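You operate a simulated robot arm through the tools that you are given. There is no shell and no other tool. Be economical: measure what you need, move in short steps, check, and stop when the job is done.

You are at the controls of a simulated two-armed robot. One attempt, no reset.

Task
On the top of the lamp table, fold the flat green cloth in half, so that its two long edges meet.

It is judged by the outcome, as a careful person would: the job done as asked, and still so three seconds after it is handed in. It fails if anything else is knocked over, pushed out of place, dropped, spilled or broken. Flat cloth is picked up by pressing the open fingertips on it (5 to 10 N) and closing them slowly along it; thin cloth reads only 2 to 8 mm in the jaws.

Robot
Two 7-joint arms with two-finger parallel grippers on one trunk, on a base that drives. Base frame: it is fixed to the floor where the robot stands at the start and does not move with it; the origin is under the middle of the robot, x ahead of it, y to its left, z up; the surface under the hand at the start is at about z = 0.86. Lengths are in m, angles in degrees, forces in N, time in s.
The left shoulder is at the start at [0.07, 0.163, 1.416], the right one opposite. With the tool pointing down near the work surface each hand reaches from about 0.1 to 0.84 m from the robot's upright axis, wherever it stands, measured 20 degrees to its own side. Places, roughly: top of the lamp table [1.1, -0.3, 0.9]. Payload 3.43 kg a hand.
The TCP of each hand is the grasp point between the finger pads, 0.034 m short of the fingertips. In the tool frame z runs along the fingers and y along their closing line. Largest opening 0.128 m; finger width 0.024, thickness 0.012; the body of the gripper, 0.048 by 0.13 m, starts 0.096 m behind the TCP.
Orientation is told as [roll, pitch, yaw] about the base's x, y, z axes, in that order, counted from this pose: with the fingers straight down and closing along the base's y, the tool's x points along the base's -x, its y along +y and its z along -z.

Tools
- The arms move only by the tool apply_moves. It takes "left_motion", "right_motion" or both (then of equal length, played together; a hand with none holds still); each is a list of rows, each a list of 6 numbers: the shift along the tool's x, y, z in m, then the turn, a rotation vector about the tool's x, y, z in degrees. In form: [[x, y, z, wx, wy, wz], ...]. A call has 1 to 8 rows; each row is the pose to reach, as a shift and turn from the pose commanded when the call began, along the tool's axes at that moment. "left_claw" and "right_claw" are, for a hand that has rows, the gripper command, from -1 (fully open) to 1 (shut), values between in proportion, set as the call begins (left out, the last holds). Each row takes 0.2 s and may step no farther than 0.05 m and 8.6 degrees from the row before; otherwise, or with a gripper value out of range, the whole call is refused. A pose out of reach is approached as far as the arm can. The call stops where the force on the tool passes 40 N (or 10 N more than at its start, if that is more) or the arm is blocked; 0.2 s more then pass. Each finger travels about 0.153 m/s and halts on what it meets, pressing with about 22 N; the grip force reading is that of the motor and also rises with nothing between the fingers. The clock runs only during rows and for 0.2 s after the last one: add rows that repeat a pose to give the fingers time. It gives the time, the measured TCP pose, the force on the tool (base axes), the opening and the grip force at its end, in the units of the frame above (readings bear some noise), with the torque about the TCP (base axes, N m) and any sound that the robot's microphone picked up.
- Cameras (640 x 400 px; columns grow to the right, rows downward): "scene" is now at [0.124, -0.0131, 1.619]; the picture's right is [-0.19, -0.98, 0.00], its down [-0.79, 0.15, -0.59] and it looks along [0.58, -0.11, -0.81] (base axes); focal length 263 px, centre (320, 200). "left" rides on the left gripper at [0.076, 0.011, -0.16] in its tool frame; the picture's right is [-0.15, 0.99, 0.00], its down [-0.88, -0.13, -0.46] and it looks along [-0.45, -0.07, 0.89] (tool axes); focal length 234 px, centre (320, 200). "right" rides on the right gripper at [0.076, -0.011, -0.16] in its tool frame; the picture's right is [0.15, 0.99, 0.00], its down [-0.88, 0.13, -0.46] and it looks along [-0.45, 0.07, 0.89] (tool axes); focal length 234 px, centre (320, 200). There is no depth. A picture from a camera that has moved, and an enlarged one, comes with that camera's place and axes in the base frame and with its lens.
- snapshot(camera): a new picture of that camera. No time passes.
- raise_lower(by): slides the trunk up (or, below 0, down) by that many m; the arms and the scene camera ride with it, the base frame stays. It gives what a move gives, with no picture.
- base_move(legs): drives the robot by 1 to 6 legs, each [ahead, left, turn to the left] in m, m and degrees, along the robot's own axes; the way and the turn of a leg run together, so that a leg with both is an arc; at most 1.5 m and 180 degrees a leg. The arms and the cameras ride along, it lands a little off, and it stops where it bumps. It gives what a move gives.
- pan_tilt(pan, tilt): turns the head with the scene camera to pan (to the left, within 86 degrees either way) and tilt (down, from -29 to 69), counted from straight ahead of the robot. It gives what a move gives.
- zoom(camera, box): a new picture of the part [left, top, right, bottom] of that camera's present view, enlarged. No time passes.
- job_done(): hands the job in; it is judged then, once.

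Work in short steps. Places have to be worked out from the pictures, the camera data and where the tool is seen: move nearer, look again, correct. Check each grasp and each placing, and mend what went wrong. You have 120 turns and 92 pictures in all, those below and enlarged ones among them. Open the grippers and draw the arms clear of the work before you hand the job in, unless the task says otherwise; then end with one line.

The tools are called after ">>>" as name(argument=value, ...) on one line, values as JSON. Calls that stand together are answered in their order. apply_moves: Moves the arms, as the interface text tells. Its arguments: {"type":"object","properties":{"left_motion":{"type":"array"},"left_claw":{"type":"number"},"right_motion":{"type":"array"},"right_claw":{"type":"number"}},"required":[]} The other tools are called the same way: raise_lower (by) slides the trunk up or down; base_move (legs) drives the base; pan_tilt (pan, tilt) turns the head that bears the scene camera; snapshot (camera) takes a picture; zoom (camera, box) takes an enlarged picture of a part of a camera's view; job_done () hands the job in.

At the start:

```text
time: 0.0
left_eef_pos: [0.6841, 0.0626, 1.1031]
left_ee_rot: [-0.1, -0.1, 0.0]
left_force: [-0.6, -0.3, -0.6]
left_ft_torque: [0.02, 0.0, -0.02]
left_finger_gap: 0.1279
left_finger_force: 0.1
right_eef_pos: [0.3256, -0.298, 1.0079]
right_ee_rot: [-0.1, 0.0, 0.0]
right_force: [0.7, -0.9, -0.3]
right_ft_torque: [0.03, 0.01, 0.04]
right_finger_gap: 0.1281
right_finger_force: 0.1
trunk travel left (down, up): [-0.896, 0.043]
robot x, y, heading: [-0.0014, 0.0018, 0.3]
head pan, tilt: [-10.9, 53.8]
```

scene: 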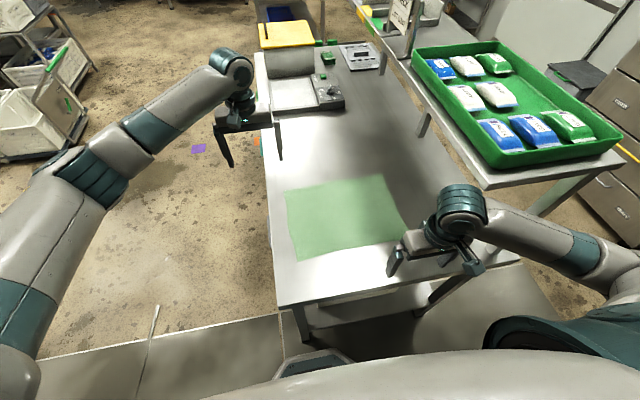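
right: 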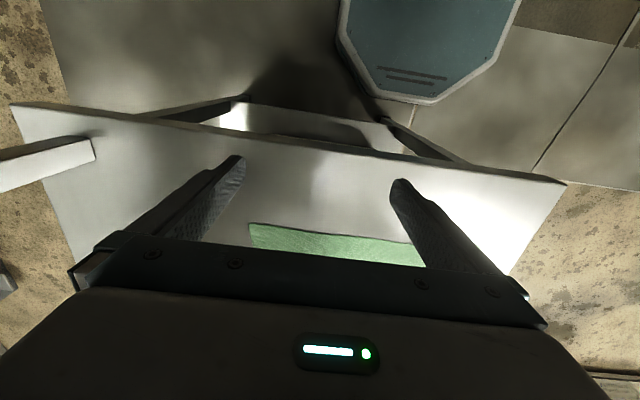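
left: 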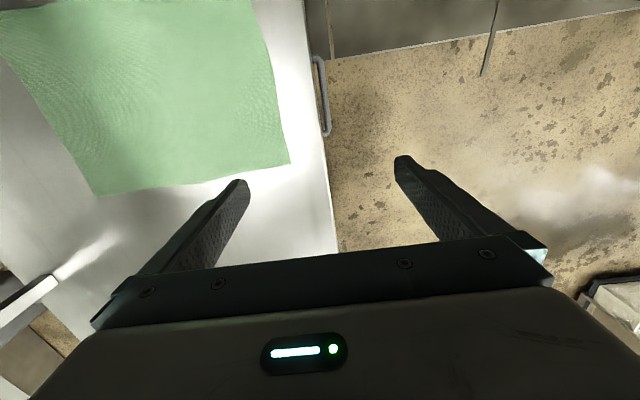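

The cloth looks to span about x 0.46–0.74 and y -0.375 to -0.005, with its long edges along y. I'll fold the near long edge onto the far one using both hands. First I'll hover both hands over the near corners.

>>> apply_moves(left_motion=[[0.037, -0.013, 0.017, 0, 0, 0], [0.074, -0.026, 0.034, 0, 0, 0], [0.111, -0.039, 0.051, 0, 0, 0], [0.148, -0.052, 0.068, 0, 0, 0], [0.185, -0.065, 0.085, 0, 0, 0], [0.222, -0.08, 0.103, 0, 0, 0]], right_motion=[[-0.022, -0.009, 0, 0, 0, 0], [-0.045, -0.018, 0, 0, 0, 0], [-0.067, -0.027, 0, 0, 0, 0], [-0.09, -0.035, 0, 0, 0, 0], [-0.112, -0.044, 0.004, 0, 0, 0], [-0.134, -0.052, 0.008, 0, 0, 0]])

>>> snapshot(camera="left")

>>> snapshot(camera="right")

>>> snapshot(camera="scene")

```text
time: 1.5
left_eef_pos: [0.4395, -0.0469, 1.049]
left_ee_rot: [-8.4, -6.7, -6.1]
left_force: [-2.5, -0.9, 1.3]
left_ft_torque: [0.12, -0.31, 0.06]
left_finger_gap: 0.1279
left_finger_force: 0.1
right_eef_pos: [0.4091, -0.2442, 1.007]
right_ee_rot: [2.5, -1.5, 16.4]
right_force: [-10.4, 7.5, -6.7]
right_ft_torque: [-0.94, -1.23, -0.03]
right_finger_gap: 0.128
right_finger_force: 0.0
trunk travel left (down, up): [-0.896, 0.043]
robot x, y, heading: [-0.0226, 0.0041, 0.1]
head pan, tilt: [-10.9, 53.8]
stopped in row 6 (left hand): the arm was blocked; the commanded pose is now the measured one
```

```text
88 pictures are left
camera left: at [0.3504, -0.0029, 1.195], right [0.27, 0.96, -0.13], down [0.81, -0.15, 0.57], along [0.52, -0.25, -0.81], focal length 234 px, centre (320, 200)
```

left: 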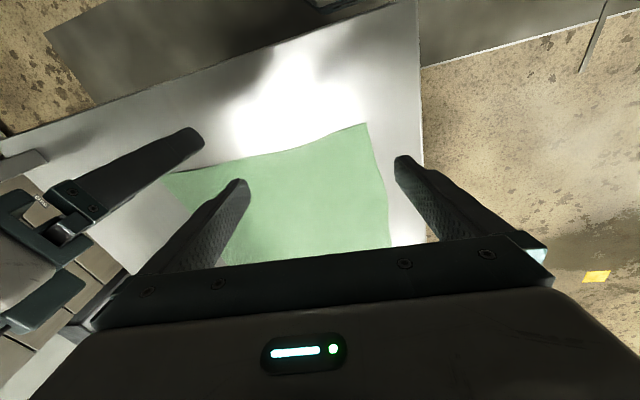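

```text
87 pictures are left
camera right: at [0.337, -0.2841, 1.1644], right [-0.42, 0.91, 0.04], down [0.8, 0.35, 0.48], along [0.43, 0.24, -0.87], focal length 234 px, centre (320, 200)
```

right: 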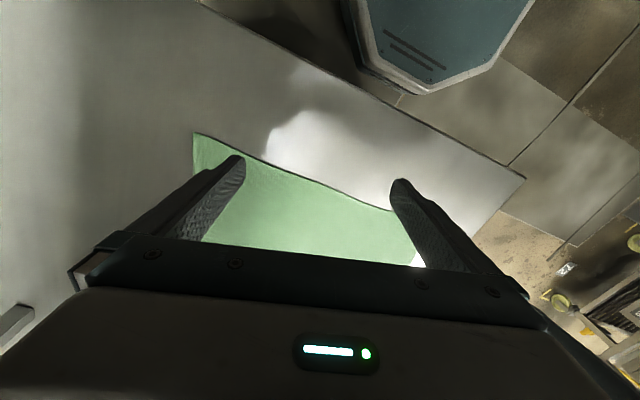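

```text
86 pictures are left
camera scene: at [-0.0543, -0.0067, 1.6388], right [-0.19, -0.98, -0.02], down [-0.73, 0.15, -0.67], along [0.66, -0.11, -0.74], focal length 263 px, centre (320, 200)
```

scene: 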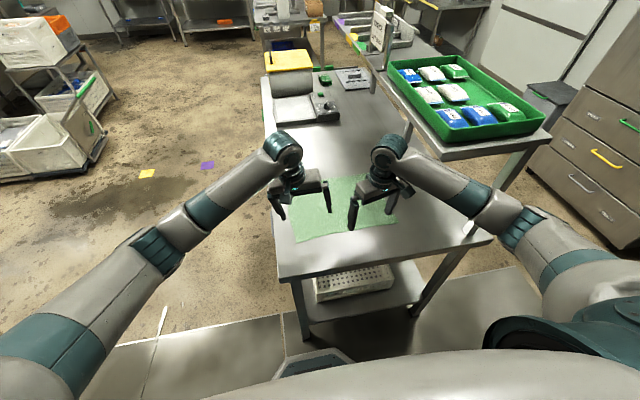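

The whole torso seems to have been pushed back and tilted, and the right hand is off its path, so something was in contact. I'll hold for one short step to see how it settles.

>>> apply_moves(right_motion=[[0, 0, 0, 0, 0, 0]])

>>> snapshot(camera="scene")

```text
time: 1.9
left_eef_pos: [0.6013, -0.0536, 0.9333]
left_ee_rot: [-7.7, 3.9, -5.7]
left_force: [3.1, 5.0, -6.6]
left_ft_torque: [-0.64, 0.28, 0.08]
left_finger_gap: 0.1282
left_finger_force: 0.0
right_eef_pos: [0.5558, -0.2744, 0.9021]
right_ee_rot: [5.2, 9.4, 14.5]
right_force: [-21.3, -5.4, 30.8]
right_ft_torque: [-0.92, -1.9, -0.68]
right_finger_gap: 0.1219
right_finger_force: 0.0
trunk travel left (down, up): [-0.896, 0.043]
robot x, y, heading: [-0.0187, -0.0028, -0.7]
head pan, tilt: [-10.9, 53.8]
stopped in row 1 (left hand): the arm was blocked; the commanded pose is now the measured one
```

```text
85 pictures are left
camera scene: at [0.1806, -0.0231, 1.614], right [-0.2, -0.98, 0.01], down [-0.82, 0.16, -0.55], along [0.54, -0.11, -0.83], focal length 263 px, centre (320, 200)
```

scene: 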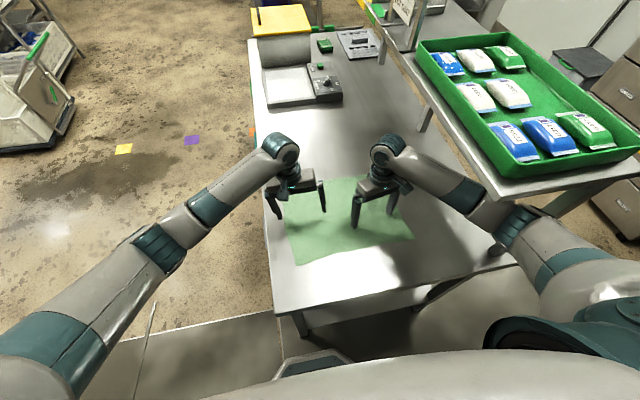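

The body is rocking, and it pressed the right hand onto the table (about 30 N). I'll raise both hands slowly and let it settle.

>>> apply_moves(left_motion=[[0, 0, -0.01, 0, 0, 0], [0, 0, -0.02, 0, 0, 0], [0, 0, -0.03, 0, 0, 0], [0, 0, -0.04, 0, 0, 0], [0, 0, -0.05, 0, 0, 0], [0, 0, -0.05, 0, 0, 0], [0, 0, -0.05, 0, 0, 0], [0, 0, -0.05, 0, 0, 0]], right_motion=[[0, 0, -0.02, 0, 0, 0], [0, 0, -0.04, 0, 0, 0], [0, 0, -0.06, 0, 0, 0], [0, 0, -0.08, 0, 0, 0], [0, 0, -0.1, 0, 0, 0], [0, 0, -0.1, 0, 0, 0], [0, 0, -0.1, 0, 0, 0], [0, 0, -0.1, 0, 0, 0]])

>>> snapshot(camera="scene")

```text
time: 2.4
left_eef_pos: [0.4659, -0.0317, 1.0033]
left_ee_rot: [-5.8, -3.3, -1.5]
left_force: [-6.6, -1.8, 2.3]
left_ft_torque: [0.14, -0.69, 0.03]
left_finger_gap: 0.1282
left_finger_force: 0.1
right_eef_pos: [0.4298, -0.2814, 0.9739]
right_ee_rot: [2.5, 4.0, 13.9]
right_force: [-6.3, 0.9, 22.4]
right_ft_torque: [-0.17, -1.22, 0.07]
right_finger_gap: 0.1277
right_finger_force: 0.1
trunk travel left (down, up): [-0.896, 0.043]
robot x, y, heading: [-0.0099, -0.0164, 1.6]
head pan, tilt: [-10.9, 53.8]
stopped in row 2 (left hand): the arm was blocked; the commanded pose is now the measured one
```

```text
84 pictures are left
camera scene: at [0.1075, -0.0268, 1.617], right [-0.16, -0.99, 0.0], down [-0.79, 0.13, -0.59], along [0.59, -0.09, -0.8], focal length 263 px, centre (320, 200)
```

scene: 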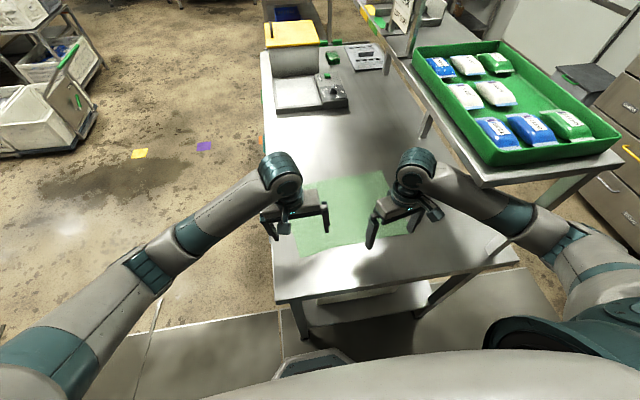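

It is swinging back toward normal. I'll hold to let it settle.

>>> apply_moves(left_motion=[[0, 0, 0, 0, 0, 0], [0, 0, 0, 0, 0, 0], [0, 0, 0, 0, 0, 0], [0, 0, 0, 0, 0, 0], [0, 0, 0, 0, 0, 0]], right_motion=[[0, 0, 0, 0, 0, 0], [0, 0, 0, 0, 0, 0], [0, 0, 0, 0, 0, 0], [0, 0, 0, 0, 0, 0], [0, 0, 0, 0, 0, 0]])

>>> snapshot(camera="scene")

```text
time: 3.6
left_eef_pos: [0.5011, -0.0339, 0.993]
left_ee_rot: [-5.7, -1.4, -2.1]
left_force: [-0.6, -0.3, 0.8]
left_ft_torque: [0.04, -0.02, -0.02]
left_finger_gap: 0.1281
left_finger_force: 0.1
right_eef_pos: [0.4648, -0.281, 0.9743]
right_ee_rot: [2.7, 4.3, 13.3]
right_force: [0.1, 0.5, -0.6]
right_ft_torque: [0.01, -0.03, -0.01]
right_finger_gap: 0.1281
right_finger_force: 0.1
trunk travel left (down, up): [-0.896, 0.043]
robot x, y, heading: [-0.0139, -0.0098, 0.4]
head pan, tilt: [-10.9, 53.8]
```

```text
83 pictures are left
camera scene: at [0.1088, -0.0226, 1.6192], right [-0.18, -0.98, 0.0], down [-0.79, 0.14, -0.59], along [0.58, -0.1, -0.81], focal length 263 px, centre (320, 200)
```

scene: 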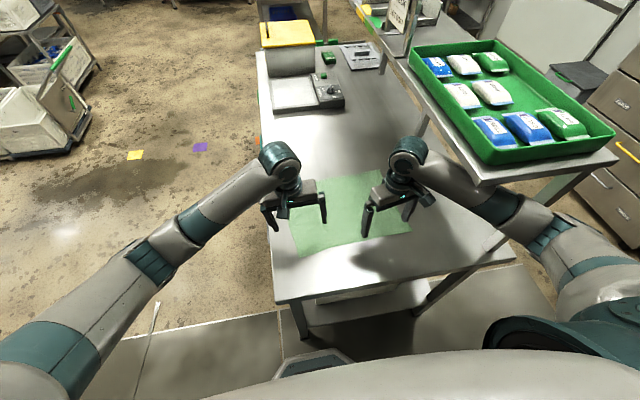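

It has settled, with both arms free. I suspect the right forearm hit the corner of the tray table, so I'll look at that area more closely.

>>> pan_tilt(pan=-45, tilt=45)

>>> snapshot(camera="scene")

```text
time: 4.6
left_eef_pos: [0.5037, -0.0333, 0.9928]
left_ee_rot: [-5.7, -1.4, -2.2]
left_force: [0.6, 0.7, 0.2]
left_ft_torque: [-0.02, 0.01, -0.01]
left_finger_gap: 0.1279
left_finger_force: 0.1
right_eef_pos: [0.4669, -0.2805, 0.9744]
right_ee_rot: [2.5, 4.4, 13.3]
right_force: [-0.2, 0.8, 0.0]
right_ft_torque: [0.03, -0.01, 0.0]
right_finger_gap: 0.1283
right_finger_force: 0.1
trunk travel left (down, up): [-0.896, 0.043]
robot x, y, heading: [-0.0143, -0.0076, 0.4]
head pan, tilt: [-45.0, 45.0]
```

```text
82 pictures are left
camera scene: at [0.0969, -0.0652, 1.6308], right [-0.7, -0.72, 0.0], down [-0.51, 0.49, -0.71], along [0.51, -0.49, -0.71], focal length 263 px, centre (320, 200)
```

scene: 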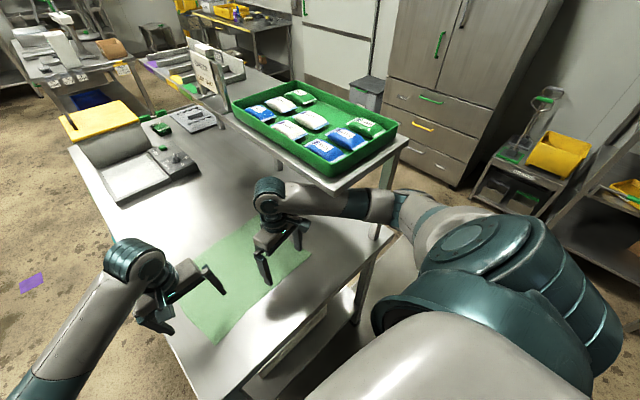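

The tray table (top about z 1.05, front corner near [0.5, -0.54]) blocks the right elbow, so I'll do the fold with the left arm alone. I'll bring the right hand back first, then drive the base about 0.22 m to the right so all four corners are in good left-hand reach.

>>> apply_moves(right_motion=[[0.02, 0.005, -0.005, 0, 0, 0], [0.04, 0.01, -0.01, 0, 0, 0], [0.06, 0.015, -0.015, 0, 0, 0], [0.08, 0.02, -0.02, 0, 0, 0], [0.1, 0.025, -0.025, 0, 0, 0], [0.12, 0.03, -0.03, 0, 0, 0], [0.14, 0.035, -0.04, 0, 0, 0], [0.16, 0.035, -0.05, 0, 0, 0]])

>>> snapshot(camera="scene")

```text
time: 6.6
left_eef_pos: [0.5225, -0.0062, 0.9818]
left_ee_rot: [-6.2, -0.4, 2.5]
left_force: [-1.0, 0.7, 0.6]
left_ft_torque: [-0.02, -0.22, 0.05]
left_finger_gap: 0.1281
left_finger_force: 0.0
right_eef_pos: [0.3512, -0.2638, 0.9805]
right_ee_rot: [3.9, 14.1, 12.6]
right_force: [1.0, -0.4, 0.0]
right_ft_torque: [-0.07, 0.02, 0.0]
right_finger_gap: 0.1283
right_finger_force: 0.1
right hand out of reach, approached as far as the arm can: row 8
trunk travel left (down, up): [-0.896, 0.043]
robot x, y, heading: [-0.0097, -0.0305, 5.0]
head pan, tilt: [-45.0, 45.0]
stopped in row 8 (right hand): the arm was blocked; the commanded pose is now the measured one
```

```text
81 pictures are left
camera scene: at [0.2188, -0.0607, 1.6237], right [-0.64, -0.76, 0.05], down [-0.59, 0.45, -0.67], along [0.49, -0.46, -0.74], focal length 263 px, centre (320, 200)
```

scene: 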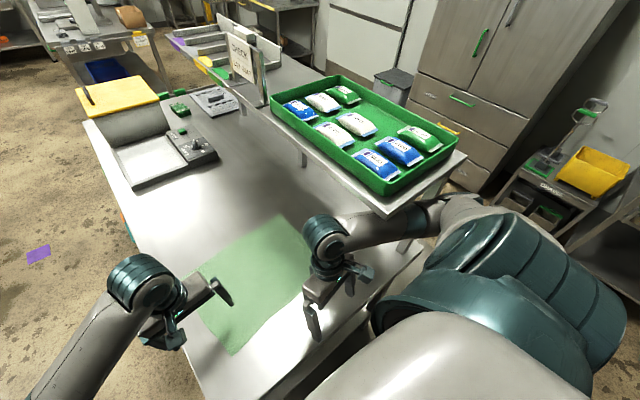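

The robot was pulled forward and rotated about 5°, so the right arm is still catching on something. I'll zoom in on the elbow before moving anything.

>>> zoom(camera="scene", box=[290, 130, 490, 300])

```text
2.35 times, centred on (390, 215) of scene
camera zoom: at [0.2188, -0.0607, 1.6237], right [-0.64, -0.76, 0.05], down [-0.59, 0.45, -0.67], along [0.49, -0.46, -0.74], focal length 619 px, centre (155, 165)
```

zoom: 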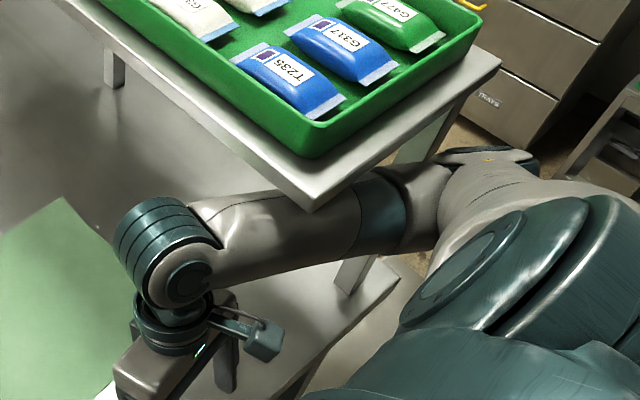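

The forearm is tucked just under the tray table's corner, and lifting pressed it against that corner. I'll lower the right hand a little and move it left (+y), which draws the forearm out.

>>> apply_moves(right_motion=[[0, 0.005, 0.005, 0, 0, 0], [0, 0.015, 0.01, 0, 0, 0], [0, 0.025, 0.015, 0, 0, 0], [0, 0.035, 0.015, 0, 0, 0], [0, 0.035, 0.015, 0, 0, 0]])

>>> snapshot(camera="scene")

```text
time: 6.9
left_eef_pos: [0.4602, -0.0038, 1.0074]
left_ee_rot: [-4.2, -3.6, 4.4]
left_force: [2.3, -0.4, 0.4]
left_ft_torque: [0.0, 0.22, -0.04]
left_finger_gap: 0.128
left_finger_force: 0.0
right_eef_pos: [0.3081, -0.2964, 0.9756]
right_ee_rot: [-1.7, 12.6, 4.2]
right_force: [2.3, -0.9, 0.1]
right_ft_torque: [0.09, 0.19, -0.05]
right_finger_gap: 0.1281
right_finger_force: 0.2
trunk travel left (down, up): [-0.896, 0.043]
robot x, y, heading: [-0.0039, -0.0204, 4.5]
head pan, tilt: [-45.0, 45.0]
stopped in row 1 (left hand): the arm was blocked; the commanded pose is now the measured one
```

```text
79 pictures are left
camera scene: at [0.1951, -0.0653, 1.6341], right [-0.65, -0.76, 0.04], down [-0.57, 0.46, -0.68], along [0.5, -0.46, -0.73], focal length 263 px, centre (320, 200)
```

scene: 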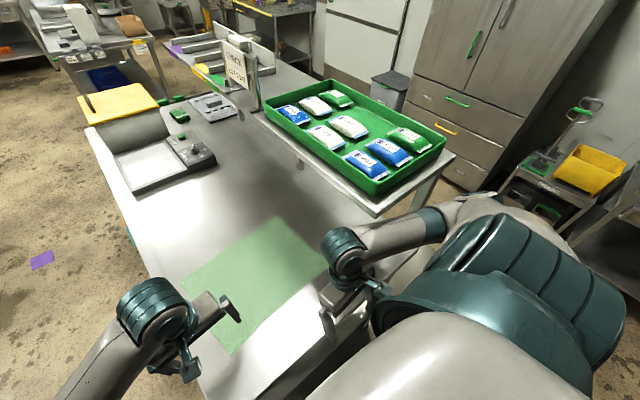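

The forearm has slipped free of the corner and is now in front of it. I'll hold to settle.

>>> apply_moves(right_motion=[[0, 0, 0, 0, 0, 0], [0, 0, 0, 0, 0, 0], [0, 0, 0, 0, 0, 0], [0, 0, 0, 0, 0, 0], [0, 0, 0, 0, 0, 0]], left_motion=[[0, 0, 0, 0, 0, 0], [0, 0, 0, 0, 0, 0], [0, 0, 0, 0, 0, 0], [0, 0, 0, 0, 0, 0], [0, 0, 0, 0, 0, 0]])

>>> snapshot(camera="scene")

```text
time: 7.2
left_eef_pos: [0.3677, -0.0255, 1.0423]
left_ee_rot: [-6.0, -8.7, 1.5]
left_force: [-0.6, -1.7, 0.8]
left_ft_torque: [0.12, -0.09, 0.01]
left_finger_gap: 0.1281
left_finger_force: 0.0
right_eef_pos: [0.2168, -0.3015, 0.992]
right_ee_rot: [-0.8, 8.3, 5.7]
right_force: [-2.3, 0.6, 3.3]
right_ft_torque: [-0.05, -0.36, 0.06]
right_finger_gap: 0.1278
right_finger_force: 0.0
trunk travel left (down, up): [-0.896, 0.043]
robot x, y, heading: [-0.0097, -0.0271, 4.0]
head pan, tilt: [-45.0, 45.0]
stopped in row 1 (left hand): the arm was blocked; the commanded pose is now the measured one
```

```text
78 pictures are left
camera scene: at [0.0486, -0.077, 1.6372], right [-0.66, -0.75, -0.02], down [-0.51, 0.47, -0.72], along [0.55, -0.47, -0.69], focal length 263 px, centre (320, 200)
```

scene: 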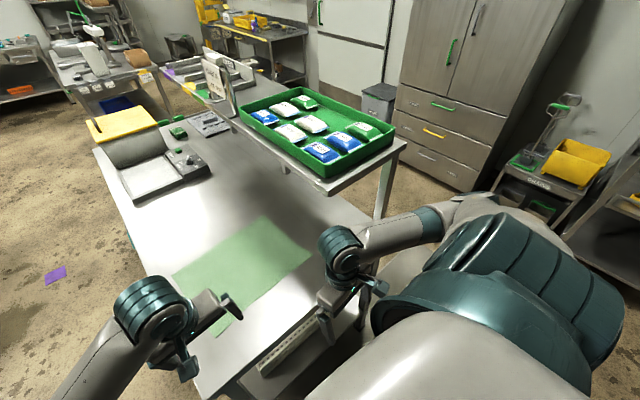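

It is still rocking back, but nothing is in contact. I'll hold again.

>>> pan_tilt(pan=-25, tilt=53)

>>> snapshot(camera="scene")

```text
time: 8.1
left_eef_pos: [0.4187, -0.0164, 1.0215]
left_ee_rot: [-5.5, -6.1, 2.5]
left_force: [0.6, -0.1, 0.8]
left_ft_torque: [0.04, 0.07, -0.01]
left_finger_gap: 0.1281
left_finger_force: 0.0
right_eef_pos: [0.2665, -0.2923, 0.9813]
right_ee_rot: [0.2, 10.3, 7.0]
right_force: [0.2, -0.5, 0.4]
right_ft_torque: [0.01, 0.12, -0.01]
right_finger_gap: 0.1278
right_finger_force: 0.0
trunk travel left (down, up): [-0.896, 0.043]
robot x, y, heading: [-0.0089, -0.0274, 4.4]
head pan, tilt: [-25.0, 53.0]
```

```text
77 pictures are left
camera scene: at [0.1219, -0.0487, 1.6192], right [-0.35, -0.94, 0.0], down [-0.75, 0.28, -0.6], along [0.56, -0.21, -0.8], focal length 263 px, centre (320, 200)
```

scene: 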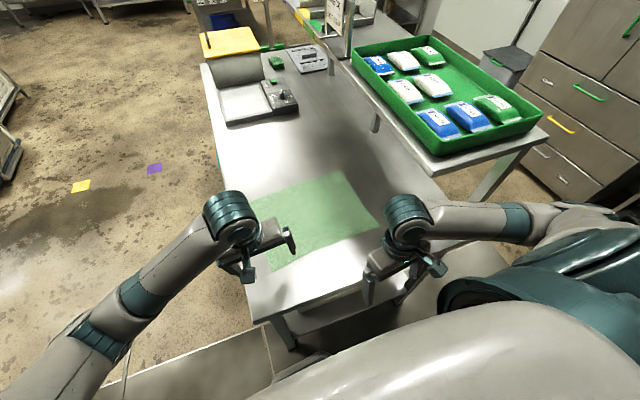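

Upright again, contact-free, with the right forearm about 15 cm in front of the tray table. I'll drive the base right about 0.22 m, back slightly, and straighten the heading.

>>> base_move(legs=[[-0.03, 0, -4.4], [0, -0.11, 0], [0, -0.11, 0]])

>>> pan_tilt(pan=0, tilt=53)

>>> snapshot(camera="scene")

>>> snapshot(camera="left")

```text
time: 10.5
left_eef_pos: [0.3827, -0.2691, 1.0236]
left_ee_rot: [-5.7, -6.4, -2.1]
left_force: [0.4, 0.9, 0.1]
left_ft_torque: [0.02, 0.0, 0.01]
left_finger_gap: 0.1277
left_finger_force: 0.0
right_eef_pos: [0.2106, -0.5318, 0.9833]
right_ee_rot: [0.0, 9.9, 2.5]
right_force: [-0.8, 0.7, 0.4]
right_ft_torque: [0.0, 0.03, 0.01]
right_finger_gap: 0.1282
right_finger_force: 0.1
trunk travel left (down, up): [-0.896, 0.043]
robot x, y, heading: [-0.0358, -0.246, 0.0]
head pan, tilt: [-25.0, 53.0]
```

```text
time: 11.4
left_eef_pos: [0.3834, -0.27, 1.0237]
left_ee_rot: [-5.7, -6.6, -2.0]
left_force: [-0.1, -0.6, -1.1]
left_ft_torque: [0.03, -0.01, 0.0]
left_finger_gap: 0.128
left_finger_force: 0.0
right_eef_pos: [0.2102, -0.531, 0.9845]
right_ee_rot: [-0.1, 10.0, 2.4]
right_force: [-0.9, 0.7, -0.8]
right_ft_torque: [0.0, -0.05, -0.02]
right_finger_gap: 0.1281
right_finger_force: 0.1
trunk travel left (down, up): [-0.896, 0.043]
robot x, y, heading: [-0.0408, -0.2464, -0.0]
head pan, tilt: [0.0, 53.0]
```

```text
76 pictures are left
camera scene: at [0.089, -0.2442, 1.62], right [0.0, -1.0, 0.0], down [-0.8, 0.0, -0.6], along [0.6, 0.0, -0.8], focal length 263 px, centre (320, 200)
```

scene: 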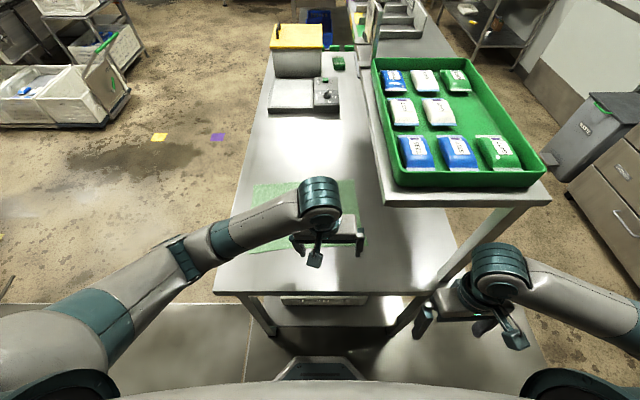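

```text
75 pictures are left
camera left: at [0.2916, -0.2387, 1.1707], right [0.19, 0.98, -0.08], down [0.82, -0.11, 0.56], along [0.54, -0.17, -0.82], focal length 234 px, centre (320, 200)
```

left: 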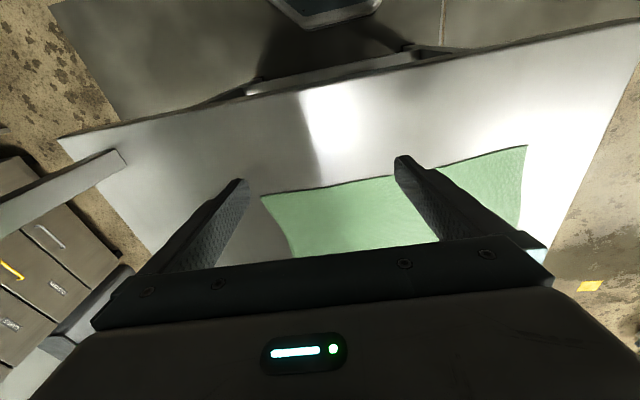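

Now aligned. By triangulating from the start view, the tray sits on an overhead shelf (z≈1.25, y≲-0.36) above the lamp table. I'll zoom in to refine its edges and confirm it hasn't moved.

>>> zoom(camera="scene", box=[350, 130, 590, 280])

>>> zoom(camera="scene", box=[200, 20, 460, 300])

```text
2.67 times, centred on (470, 205) of scene
camera zoom: at [0.089, -0.2442, 1.62], right [0.0, -1.0, 0.0], down [-0.8, 0.0, -0.6], along [0.6, 0.0, -0.8], focal length 701 px, centre (-80, 187)
```

zoom: 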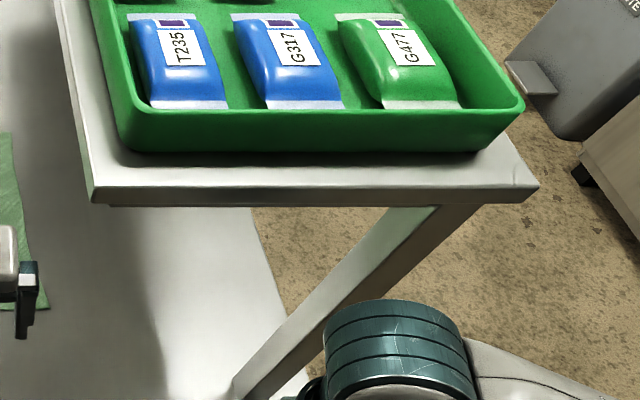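

```text
1.43 times, centred on (330, 160) of scene
camera zoom: at [0.089, -0.2442, 1.62], right [0.0, -1.0, 0.0], down [-0.8, 0.0, -0.6], along [0.6, 0.0, -0.8], focal length 376 px, centre (306, 257)
```

zoom: 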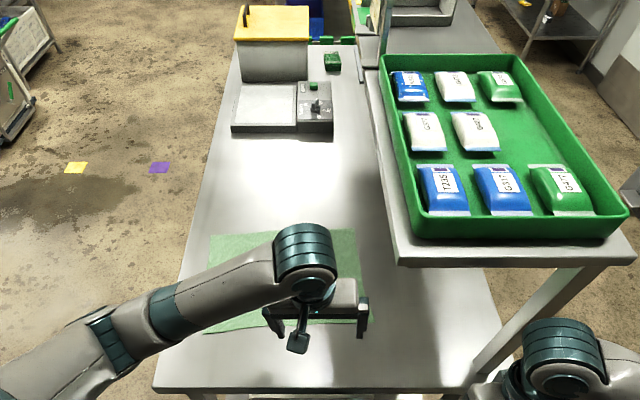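

The shelf hasn't moved. Its left edge is at y≈-0.36 and its underside at about 1.22, while the wrist top is about 0.24 m above the TCP, so on that side I must keep TCP z ≤ 0.95. The cloth corners come out at about [.450,-.018], [.476,-.395], [.729,.004] and [.75,-.375]. I'll straighten the left hand and hover near the near-left corner with the fingers partly closed.

>>> apply_moves(left_motion=[[-0.013, 0.036, 0.01, -1, 1.1, -0.3], [-0.026, 0.072, 0.02, -2, 2.2, -0.7], [-0.04, 0.108, 0.03, -3, 3.3, -1], [-0.053, 0.144, 0.04, -4, 4.4, -1.3], [-0.066, 0.18, 0.05, -5, 5.5, -1.7], [-0.08, 0.218, 0.06, -5.7, 6.5, -2], [-0.08, 0.218, 0.06, -5.7, 6.5, -2]], left_claw=0.3)

>>> snapshot(camera="left")

```text
time: 13.0
left_eef_pos: [0.4785, -0.0597, 0.9515]
left_ee_rot: [0.0, 0.2, -0.3]
left_force: [-0.4, -0.6, -0.6]
left_ft_torque: [0.03, 0.01, 0.01]
left_finger_gap: 0.0448
left_finger_force: 0.0
right_eef_pos: [0.2103, -0.532, 0.9839]
right_ee_rot: [0.0, 10.0, 2.6]
right_force: [0.1, -1.0, 0.2]
right_ft_torque: [0.02, -0.01, 0.03]
right_finger_gap: 0.128
right_finger_force: 0.1
trunk travel left (down, up): [-0.896, 0.043]
robot x, y, heading: [-0.0381, -0.2458, 0.2]
head pan, tilt: [0.0, 53.0]
```

```text
72 pictures are left
camera left: at [0.4039, -0.0491, 1.1102], right [0.15, 0.99, 0.0], down [0.88, -0.14, 0.45], along [0.45, -0.07, -0.89], focal length 234 px, centre (320, 200)
```

left: 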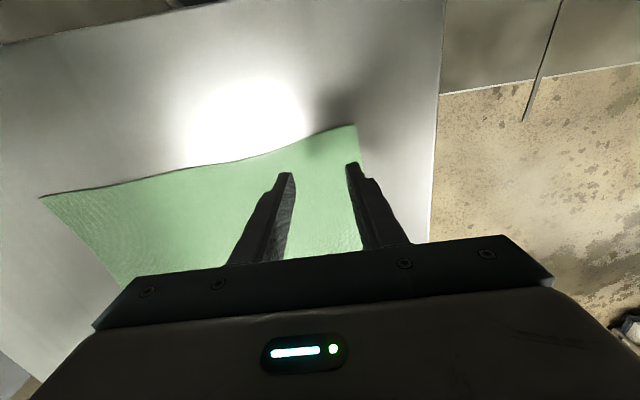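

Corner and edge positions are confirmed. I'll shift to x≈.466, y≈-.053 and descend close to the surface.

>>> apply_moves(left_motion=[[0.006, 0.003, 0.012, 0, 0, 0], [0.012, 0.006, 0.025, 0, 0, 0], [0.012, 0.006, 0.037, 0, 0, 0], [0.012, 0.006, 0.048, 0, 0, 0], [0.012, 0.006, 0.048, 0, 0, 0]])

>>> snapshot(camera="left")

```text
time: 14.2
left_eef_pos: [0.4669, -0.0546, 0.9029]
left_ee_rot: [0.1, 0.1, -0.3]
left_force: [0.2, -0.6, -0.4]
left_ft_torque: [0.0, -0.01, 0.0]
left_finger_gap: 0.0446
left_finger_force: 0.1
right_eef_pos: [0.2112, -0.5314, 0.9843]
right_ee_rot: [0.0, 9.9, 2.6]
right_force: [-0.9, 0.6, -0.2]
right_ft_torque: [0.0, -0.02, 0.03]
right_finger_gap: 0.1281
right_finger_force: 0.0
trunk travel left (down, up): [-0.896, 0.043]
robot x, y, heading: [-0.0378, -0.2395, -0.2]
head pan, tilt: [0.0, 53.0]
```

```text
71 pictures are left
camera left: at [0.3914, -0.0431, 1.062], right [0.15, 0.99, 0.0], down [0.88, -0.13, 0.45], along [0.45, -0.07, -0.89], focal length 234 px, centre (320, 200)
```

left: 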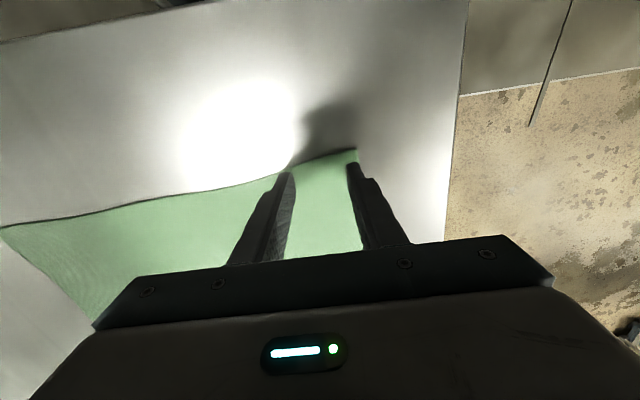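

The fingertips straddle the edge near the corner. I'll nudge slightly inboard and lower in 2–3 mm steps until contact.

>>> apply_moves(left_motion=[[-0.002, -0.005, 0.002, 0, 0, 0], [-0.004, -0.006, 0.005, 0, 0, 0], [-0.004, -0.006, 0.008, 0, 0, 0], [-0.004, -0.006, 0.01, 0, 0, 0], [-0.004, -0.006, 0.01, 0, 0, 0]])

```text
time: 15.4
left_eef_pos: [0.4707, -0.063, 0.8952]
left_ee_rot: [-0.1, -0.1, -0.4]
left_force: [0.8, 1.2, 19.3]
left_ft_torque: [0.14, 0.06, -0.04]
left_finger_gap: 0.0447
left_finger_force: 0.0
right_eef_pos: [0.2096, -0.5303, 0.9834]
right_ee_rot: [0.0, 10.0, 2.6]
right_force: [0.3, 0.2, -0.1]
right_ft_torque: [0.02, -0.01, 0.02]
right_finger_gap: 0.1279
right_finger_force: 0.0
trunk travel left (down, up): [-0.896, 0.043]
robot x, y, heading: [-0.0358, -0.2455, 0.2]
head pan, tilt: [0.0, 53.0]
```

Contact at 19 N. I'll ease up about 1.2 mm to get near 8 N, then start closing in small increments.

>>> apply_moves(left_motion=[[0, 0, -0.0012, 0, 0, 0], [0, 0, -0.0012, 0, 0, 0]], left_claw=0.4)

```text
time: 16.0
left_eef_pos: [0.4702, -0.0612, 0.8949]
left_ee_rot: [0.0, 0.0, -0.4]
left_force: [0.9, -1.1, 16.1]
left_ft_torque: [0.0, 0.03, 0.04]
left_finger_gap: 0.0367
left_finger_force: 0.0
right_eef_pos: [0.2093, -0.5321, 0.9846]
right_ee_rot: [0.0, 9.9, 2.4]
right_force: [0.4, 0.4, 0.5]
right_ft_torque: [0.0, 0.01, -0.01]
right_finger_gap: 0.1281
right_finger_force: 0.1
trunk travel left (down, up): [-0.896, 0.043]
robot x, y, heading: [-0.0359, -0.2459, -0.2]
head pan, tilt: [0.0, 53.0]
```

Force is still 16 N, so I'll ease up another 2 mm and close further.

>>> apply_moves(left_motion=[[0, 0, -0.002, 0, 0, 0], [0, 0, -0.002, 0, 0, 0]], left_claw=0.5)

>>> snapshot(camera="left")

```text
time: 16.6
left_eef_pos: [0.4693, -0.0623, 0.8959]
left_ee_rot: [0.0, 0.1, -0.2]
left_force: [0.5, 0.1, 2.4]
left_ft_torque: [-0.04, 0.02, 0.02]
left_finger_gap: 0.0317
left_finger_force: 0.0
right_eef_pos: [0.2093, -0.5309, 0.9833]
right_ee_rot: [0.1, 9.8, 2.5]
right_force: [0.2, -0.3, 0.1]
right_ft_torque: [-0.02, -0.03, 0.02]
right_finger_gap: 0.1277
right_finger_force: 0.0
trunk travel left (down, up): [-0.896, 0.043]
robot x, y, heading: [-0.038, -0.2462, 0.2]
head pan, tilt: [0.0, 53.0]
```

```text
70 pictures are left
camera left: at [0.3953, -0.0494, 1.0548], right [0.15, 0.99, 0.0], down [0.88, -0.14, 0.45], along [0.45, -0.07, -0.89], focal length 234 px, centre (320, 200)
```

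left: 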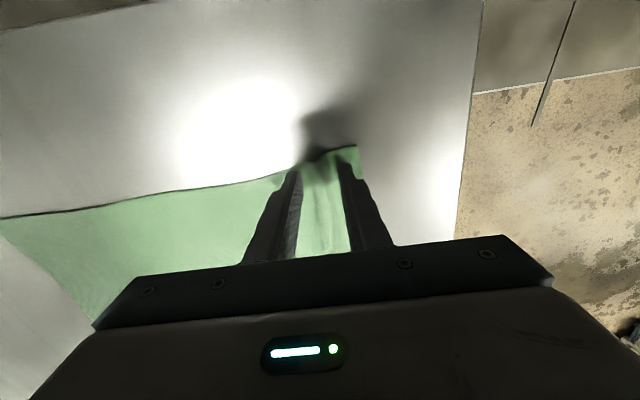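

The cloth is bunching into a ridge between the fingers. I'll restore a little pressure (down about 0.8 mm) and keep closing.

>>> apply_moves(left_motion=[[0, 0, 0.0008, 0, 0, 0], [0, 0, 0.0008, 0, 0, 0]], left_claw=0.65)

>>> apply_moves(left_motion=[[0, 0, 0, 0, 0, 0], [0, 0, 0, 0, 0, 0]], left_claw=0.8)

>>> apply_moves(left_motion=[[0, 0, 0, 0, 0, 0], [0, 0, 0, 0, 0, 0], [0, 0, 0, 0, 0, 0]], left_claw=1.0)

>>> snapshot(camera="left")

```text
time: 17.2
left_eef_pos: [0.4705, -0.0613, 0.8958]
left_ee_rot: [0.0, 0.2, -0.4]
left_force: [-0.5, -0.8, 1.7]
left_ft_torque: [-0.02, 0.0, 0.0]
left_finger_gap: 0.0225
left_finger_force: 0.0
right_eef_pos: [0.2103, -0.5323, 0.9844]
right_ee_rot: [0.0, 9.8, 2.5]
right_force: [-0.2, -0.2, 0.5]
right_ft_torque: [0.02, 0.0, -0.05]
right_finger_gap: 0.1281
right_finger_force: 0.1
trunk travel left (down, up): [-0.896, 0.043]
robot x, y, heading: [-0.0396, -0.2431, 0.1]
head pan, tilt: [0.0, 53.0]
```

```text
time: 17.8
left_eef_pos: [0.4706, -0.0615, 0.8965]
left_ee_rot: [0.1, 0.1, -0.3]
left_force: [0.1, 0.6, 0.1]
left_ft_torque: [-0.01, 0.0, 0.03]
left_finger_gap: 0.0128
left_finger_force: 0.1
right_eef_pos: [0.2096, -0.5304, 0.9838]
right_ee_rot: [0.0, 9.9, 2.5]
right_force: [0.2, 1.6, 0.3]
right_ft_torque: [0.02, -0.03, -0.01]
right_finger_gap: 0.1281
right_finger_force: 0.0
trunk travel left (down, up): [-0.896, 0.043]
robot x, y, heading: [-0.0364, -0.2453, -0.1]
head pan, tilt: [0.0, 53.0]
```

```text
time: 18.6
left_eef_pos: [0.4717, -0.0611, 0.8955]
left_ee_rot: [0.0, 0.2, -0.3]
left_force: [0.4, 1.0, 1.3]
left_ft_torque: [0.0, 0.06, -0.01]
left_finger_gap: 0.0024
left_finger_force: 22.3
right_eef_pos: [0.2096, -0.5325, 0.9836]
right_ee_rot: [0.0, 10.0, 2.4]
right_force: [0.0, -0.4, 0.2]
right_ft_torque: [-0.02, 0.0, -0.01]
right_finger_gap: 0.1281
right_finger_force: 0.1
trunk travel left (down, up): [-0.896, 0.043]
robot x, y, heading: [-0.0383, -0.2422, -0.1]
head pan, tilt: [0.0, 53.0]
```

```text
69 pictures are left
camera left: at [0.3962, -0.0494, 1.0551], right [0.15, 0.99, 0.0], down [0.88, -0.13, 0.45], along [0.45, -0.07, -0.89], focal length 234 px, centre (320, 200)
```

left: 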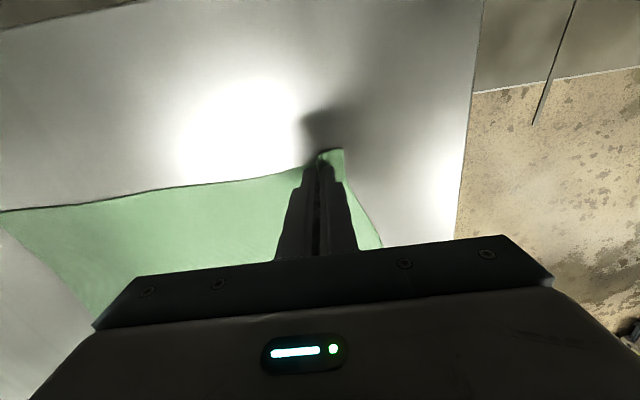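

The grip works (2.4 mm, 22 N), but closing along the edge would leave the strip at the edge reversed after the fold. It's better to pinch with the fingers closing across the edge. I'll reopen slowly, spreading the cloth, then lift and yaw the hand by 90°.

>>> apply_moves(left_motion=[[0, 0, 0, 0, 0, 0], [0, 0, 0, 0, 0, 0]], left_claw=0.3)

>>> apply_moves(left_motion=[[0, 0, -0.02, 0, 0, 0], [0, 0, -0.05, 0, 0, 4], [0, 0, -0.06, 0, 0, 12], [0, 0, -0.06, 0, 0, 20], [0, 0, -0.06, 0, 0, 28], [0, 0, -0.06, 0, 0, 36], [0, 0, -0.06, 0, 0, 44]])

>>> snapshot(camera="left")

```text
time: 19.2
left_eef_pos: [0.4718, -0.062, 0.8962]
left_ee_rot: [0.0, 0.1, -0.3]
left_force: [0.1, -0.6, 0.2]
left_ft_torque: [0.0, -0.01, -0.01]
left_finger_gap: 0.0448
left_finger_force: 0.0
right_eef_pos: [0.2104, -0.5321, 0.9835]
right_ee_rot: [0.0, 10.0, 2.5]
right_force: [0.2, 0.4, 0.4]
right_ft_torque: [0.03, 0.0, 0.01]
right_finger_gap: 0.1279
right_finger_force: 0.0
trunk travel left (down, up): [-0.896, 0.043]
robot x, y, heading: [-0.0354, -0.2444, -0.4]
head pan, tilt: [0.0, 53.0]
```

```text
time: 20.8
left_eef_pos: [0.4706, -0.0611, 0.9561]
left_ee_rot: [-0.1, 0.1, -44.4]
left_force: [0.6, 0.4, 0.6]
left_ft_torque: [-0.02, 0.0, -0.01]
left_finger_gap: 0.0447
left_finger_force: 0.0
right_eef_pos: [0.2099, -0.5307, 0.9841]
right_ee_rot: [0.0, 10.0, 2.5]
right_force: [-0.4, 0.0, -0.8]
right_ft_torque: [0.04, -0.03, -0.01]
right_finger_gap: 0.1279
right_finger_force: 0.0
trunk travel left (down, up): [-0.896, 0.043]
robot x, y, heading: [-0.0368, -0.2446, -0.2]
head pan, tilt: [0.0, 53.0]
```

```text
68 pictures are left
camera left: at [0.4257, 0.0003, 1.1149], right [0.8, 0.6, 0.0], down [0.54, -0.71, 0.45], along [0.27, -0.36, -0.89], focal length 234 px, centre (320, 200)
```

left: 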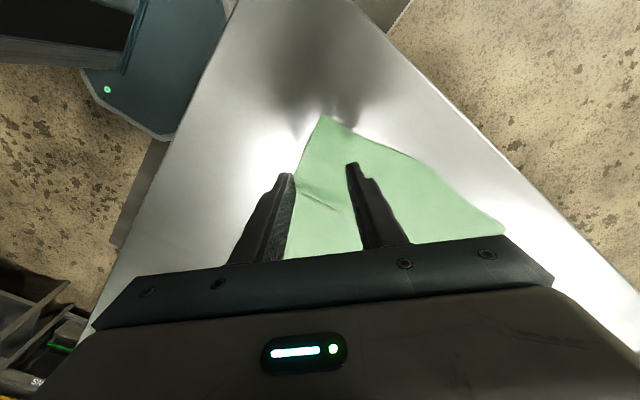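

The yaw works and the cloth is lying nearly flat again. I'll complete the turn to -90°.

>>> apply_moves(left_motion=[[0, 0, 0, 0, 0, 8], [0, 0, 0, 0, 0, 16], [0, 0, 0, 0, 0, 24], [0, 0, 0, 0, 0, 32], [0, 0, 0, 0, 0, 40], [0, 0, 0, 0, 0, 47], [0, 0, 0, 0, 0, 47]])

>>> snapshot(camera="left")

>>> snapshot(camera="scene")

```text
time: 22.4
left_eef_pos: [0.4705, -0.0601, 0.955]
left_ee_rot: [-0.2, 0.0, -91.5]
left_force: [-0.2, 0.1, 0.3]
left_ft_torque: [-0.02, -0.03, -0.01]
left_finger_gap: 0.0447
left_finger_force: 0.1
right_eef_pos: [0.2089, -0.5314, 0.9847]
right_ee_rot: [0.0, 10.0, 2.6]
right_force: [0.7, 0.9, -0.4]
right_ft_torque: [-0.02, 0.0, -0.02]
right_finger_gap: 0.1277
right_finger_force: 0.1
trunk travel left (down, up): [-0.896, 0.043]
robot x, y, heading: [-0.0354, -0.2487, -0.1]
head pan, tilt: [0.0, 53.0]
```

```text
67 pictures are left
camera left: at [0.4849, 0.0148, 1.1148], right [0.99, -0.17, 0.0], down [-0.15, -0.88, 0.46], along [-0.08, -0.45, -0.89], focal length 234 px, centre (320, 200)
```

left: 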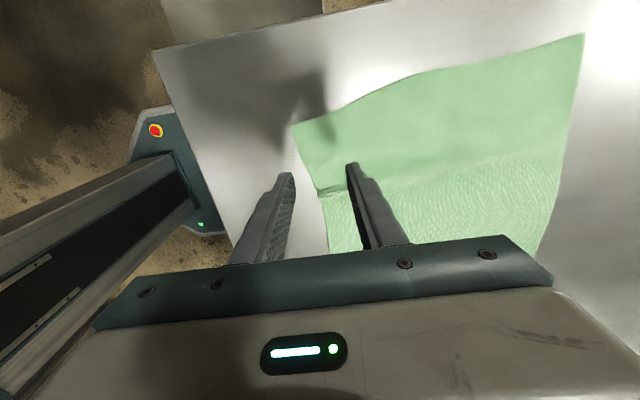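

```text
66 pictures are left
camera scene: at [0.089, -0.2443, 1.62], right [0.0, -1.0, 0.0], down [-0.8, 0.0, -0.6], along [0.6, 0.0, -0.8], focal length 263 px, centre (320, 200)
```

scene: 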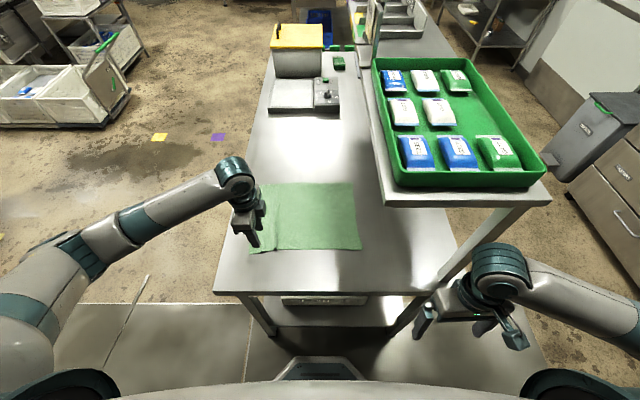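

The pose is good. I'll align with the edge (yaw about -86°), centre the pinch on the near edge 2 cm from the corner at x≈.456, y≈-.042, and descend to just above the cloth.

>>> apply_moves(left_motion=[[0.009, -0.007, 0.01, 0, 0, -3], [0.018, -0.0145, 0.025, 0, 0, -5.5], [0.018, -0.0145, 0.04, 0, 0, -5.5], [0.018, -0.0145, 0.054, 0, 0, -5.5], [0.018, -0.0145, 0.054, 0, 0, -5.5]])

>>> snapshot(camera="left")

```text
time: 23.6
left_eef_pos: [0.4559, -0.0432, 0.9012]
left_ee_rot: [-0.1, 0.0, -85.8]
left_force: [0.2, 0.2, 0.2]
left_ft_torque: [-0.01, 0.02, -0.02]
left_finger_gap: 0.0451
left_finger_force: 0.0
right_eef_pos: [0.2107, -0.5313, 0.9843]
right_ee_rot: [0.0, 9.9, 2.5]
right_force: [0.1, 0.5, -0.4]
right_ft_torque: [0.0, -0.02, 0.02]
right_finger_gap: 0.1281
right_finger_force: 0.1
trunk travel left (down, up): [-0.896, 0.043]
robot x, y, heading: [-0.0402, -0.243, 0.0]
head pan, tilt: [0.0, 53.0]
```

```text
65 pictures are left
camera left: at [0.4629, 0.034, 1.0611], right [1.0, -0.07, 0.0], down [-0.06, -0.89, 0.46], along [-0.04, -0.46, -0.89], focal length 234 px, centre (320, 200)
```

left: 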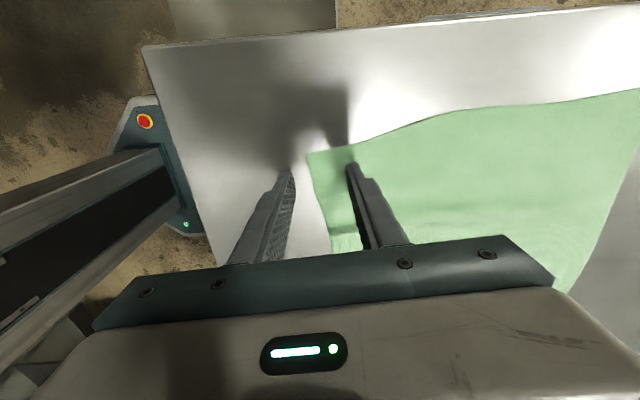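

Inner finger over the cloth, outer finger off it. I'll lower gently to contact.

>>> apply_moves(left_motion=[[-0.004, 0.002, 0.003, 0, 0, 0], [-0.004, 0.002, 0.0055, 0, 0, 0], [-0.004, 0.002, 0.0065, 0, 0, 0], [-0.004, 0.002, 0.0065, 0, 0, 0]])

```text
time: 24.6
left_eef_pos: [0.46, -0.0451, 0.8966]
left_ee_rot: [-0.1, 0.0, -85.8]
left_force: [-0.4, 0.2, 0.0]
left_ft_torque: [0.03, 0.01, 0.02]
left_finger_gap: 0.0447
left_finger_force: 0.1
right_eef_pos: [0.2096, -0.532, 0.9838]
right_ee_rot: [-0.1, 10.0, 2.6]
right_force: [-0.3, -0.6, -0.7]
right_ft_torque: [0.0, -0.01, 0.03]
right_finger_gap: 0.1277
right_finger_force: 0.0
trunk travel left (down, up): [-0.896, 0.043]
robot x, y, heading: [-0.0341, -0.2423, -0.2]
head pan, tilt: [0.0, 53.0]
```

No contact yet at z .8966, so I'll go down another 2 mm.

>>> apply_moves(left_motion=[[0, 0, 0.001, 0, 0, 0], [0, 0, 0.002, 0, 0, 0], [0, 0, 0.002, 0, 0, 0]])

```text
time: 25.4
left_eef_pos: [0.46, -0.0457, 0.8958]
left_ee_rot: [0.2, 0.1, -85.8]
left_force: [0.2, 2.6, 16.6]
left_ft_torque: [0.16, -0.45, 0.05]
left_finger_gap: 0.045
left_finger_force: 0.4
right_eef_pos: [0.2096, -0.5304, 0.9844]
right_ee_rot: [0.0, 9.8, 2.5]
right_force: [-0.8, 0.0, 0.1]
right_ft_torque: [0.01, 0.01, -0.03]
right_finger_gap: 0.1279
right_finger_force: 0.0
trunk travel left (down, up): [-0.896, 0.043]
robot x, y, heading: [-0.0361, -0.2436, 0.3]
head pan, tilt: [0.0, 53.0]
```

Contact at 16 N. I'll ease 0.5 mm and close in steps.

>>> apply_moves(left_motion=[[0, 0, -0.0005, 0, 0, 0], [0, 0, -0.0005, 0, 0, 0]], left_claw=0.5)

>>> apply_moves(left_motion=[[0, 0, 0, 0, 0, 0], [0, 0, 0, 0, 0, 0]], left_claw=0.7)

>>> snapshot(camera="left")

```text
time: 26.0
left_eef_pos: [0.4562, -0.0471, 0.8942]
left_ee_rot: [-0.1, 0.0, -85.8]
left_force: [-3.3, -0.1, 19.9]
left_ft_torque: [0.07, -0.29, 0.01]
left_finger_gap: 0.03
left_finger_force: 0.1
right_eef_pos: [0.2081, -0.5316, 0.9848]
right_ee_rot: [0.1, 9.9, 2.5]
right_force: [0.2, -0.5, 1.0]
right_ft_torque: [0.03, 0.0, 0.0]
right_finger_gap: 0.128
right_finger_force: 0.1
trunk travel left (down, up): [-0.896, 0.043]
robot x, y, heading: [-0.0363, -0.2474, 0.2]
head pan, tilt: [0.0, 53.0]
```

```text
time: 26.6
left_eef_pos: [0.4577, -0.0473, 0.8949]
left_ee_rot: [0.0, 0.0, -85.8]
left_force: [-0.1, 0.7, 20.1]
left_ft_torque: [0.06, -0.3, 0.01]
left_finger_gap: 0.0192
left_finger_force: 0.0
right_eef_pos: [0.2097, -0.5321, 0.9841]
right_ee_rot: [0.0, 9.9, 2.5]
right_force: [-0.1, -0.5, -0.5]
right_ft_torque: [-0.02, -0.02, 0.0]
right_finger_gap: 0.1279
right_finger_force: 0.0
trunk travel left (down, up): [-0.896, 0.043]
robot x, y, heading: [-0.0359, -0.2465, 0.1]
head pan, tilt: [0.0, 53.0]
```

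```text
64 pictures are left
camera left: at [0.4642, 0.0293, 1.054], right [1.0, -0.07, 0.0], down [-0.07, -0.89, 0.46], along [-0.03, -0.45, -0.89], focal length 234 px, centre (320, 200)
```

left: 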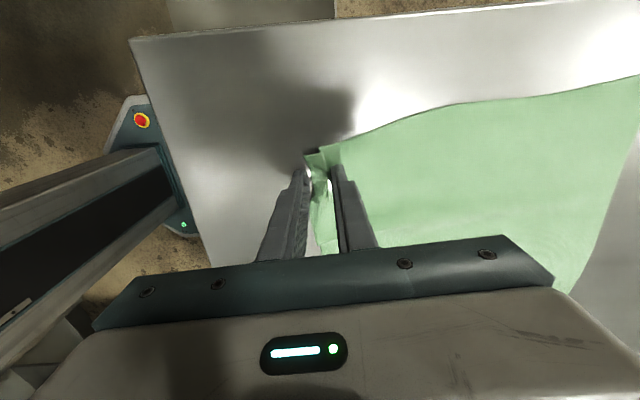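

A ridge is forming between the fingers at the edge. I'll ease 1.5 mm and finish closing.

>>> apply_moves(left_motion=[[0, 0, -0.0012, 0, 0, 0], [0, 0, -0.0012, 0, 0, 0]], left_claw=0.85)

>>> apply_moves(left_motion=[[0, 0, 0, 0, 0, 0], [0, 0, 0, 0, 0, 0], [0, 0, 0, 0, 0, 0]], left_claw=1.0)

>>> zoom(camera="left", box=[240, 110, 400, 260])

```text
time: 27.2
left_eef_pos: [0.4587, -0.0464, 0.896]
left_ee_rot: [-0.2, 0.0, -85.8]
left_force: [1.2, -0.5, 10.2]
left_ft_torque: [0.02, -0.11, 0.01]
left_finger_gap: 0.0099
left_finger_force: 0.6
right_eef_pos: [0.2092, -0.5322, 0.9842]
right_ee_rot: [0.1, 9.9, 2.5]
right_force: [0.6, -0.6, 0.3]
right_ft_torque: [0.01, -0.01, -0.03]
right_finger_gap: 0.1279
right_finger_force: 0.0
trunk travel left (down, up): [-0.896, 0.043]
robot x, y, heading: [-0.0353, -0.2442, 0.1]
head pan, tilt: [0.0, 53.0]
```

```text
time: 28.0
left_eef_pos: [0.457, -0.0471, 0.896]
left_ee_rot: [-0.1, 0.0, -85.8]
left_force: [-1.8, -0.7, 6.1]
left_ft_torque: [0.0, 0.02, -0.01]
left_finger_gap: 0.0032
left_finger_force: 22.4
right_eef_pos: [0.2092, -0.5325, 0.9841]
right_ee_rot: [0.0, 9.9, 2.5]
right_force: [0.0, 0.5, -0.8]
right_ft_torque: [-0.01, -0.01, 0.01]
right_finger_gap: 0.128
right_finger_force: 0.2
trunk travel left (down, up): [-0.896, 0.043]
robot x, y, heading: [-0.0381, -0.2431, -0.2]
head pan, tilt: [0.0, 53.0]
```

```text
2.67 times, centred on (320, 185) of left
camera zoom: at [0.4645, 0.0297, 1.0542], right [1.0, -0.07, 0.0], down [-0.06, -0.89, 0.46], along [-0.04, -0.45, -0.89], focal length 624 px, centre (320, 240)
```

zoom: 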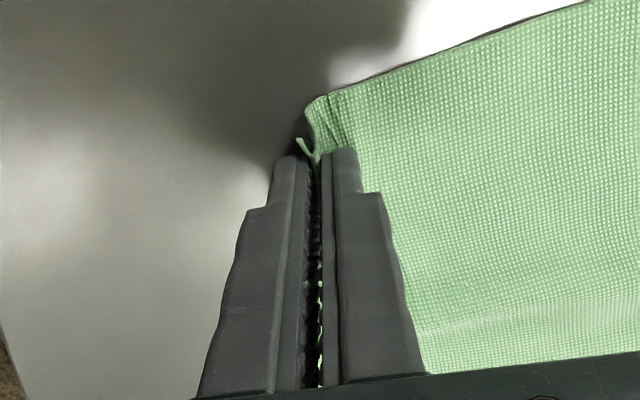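

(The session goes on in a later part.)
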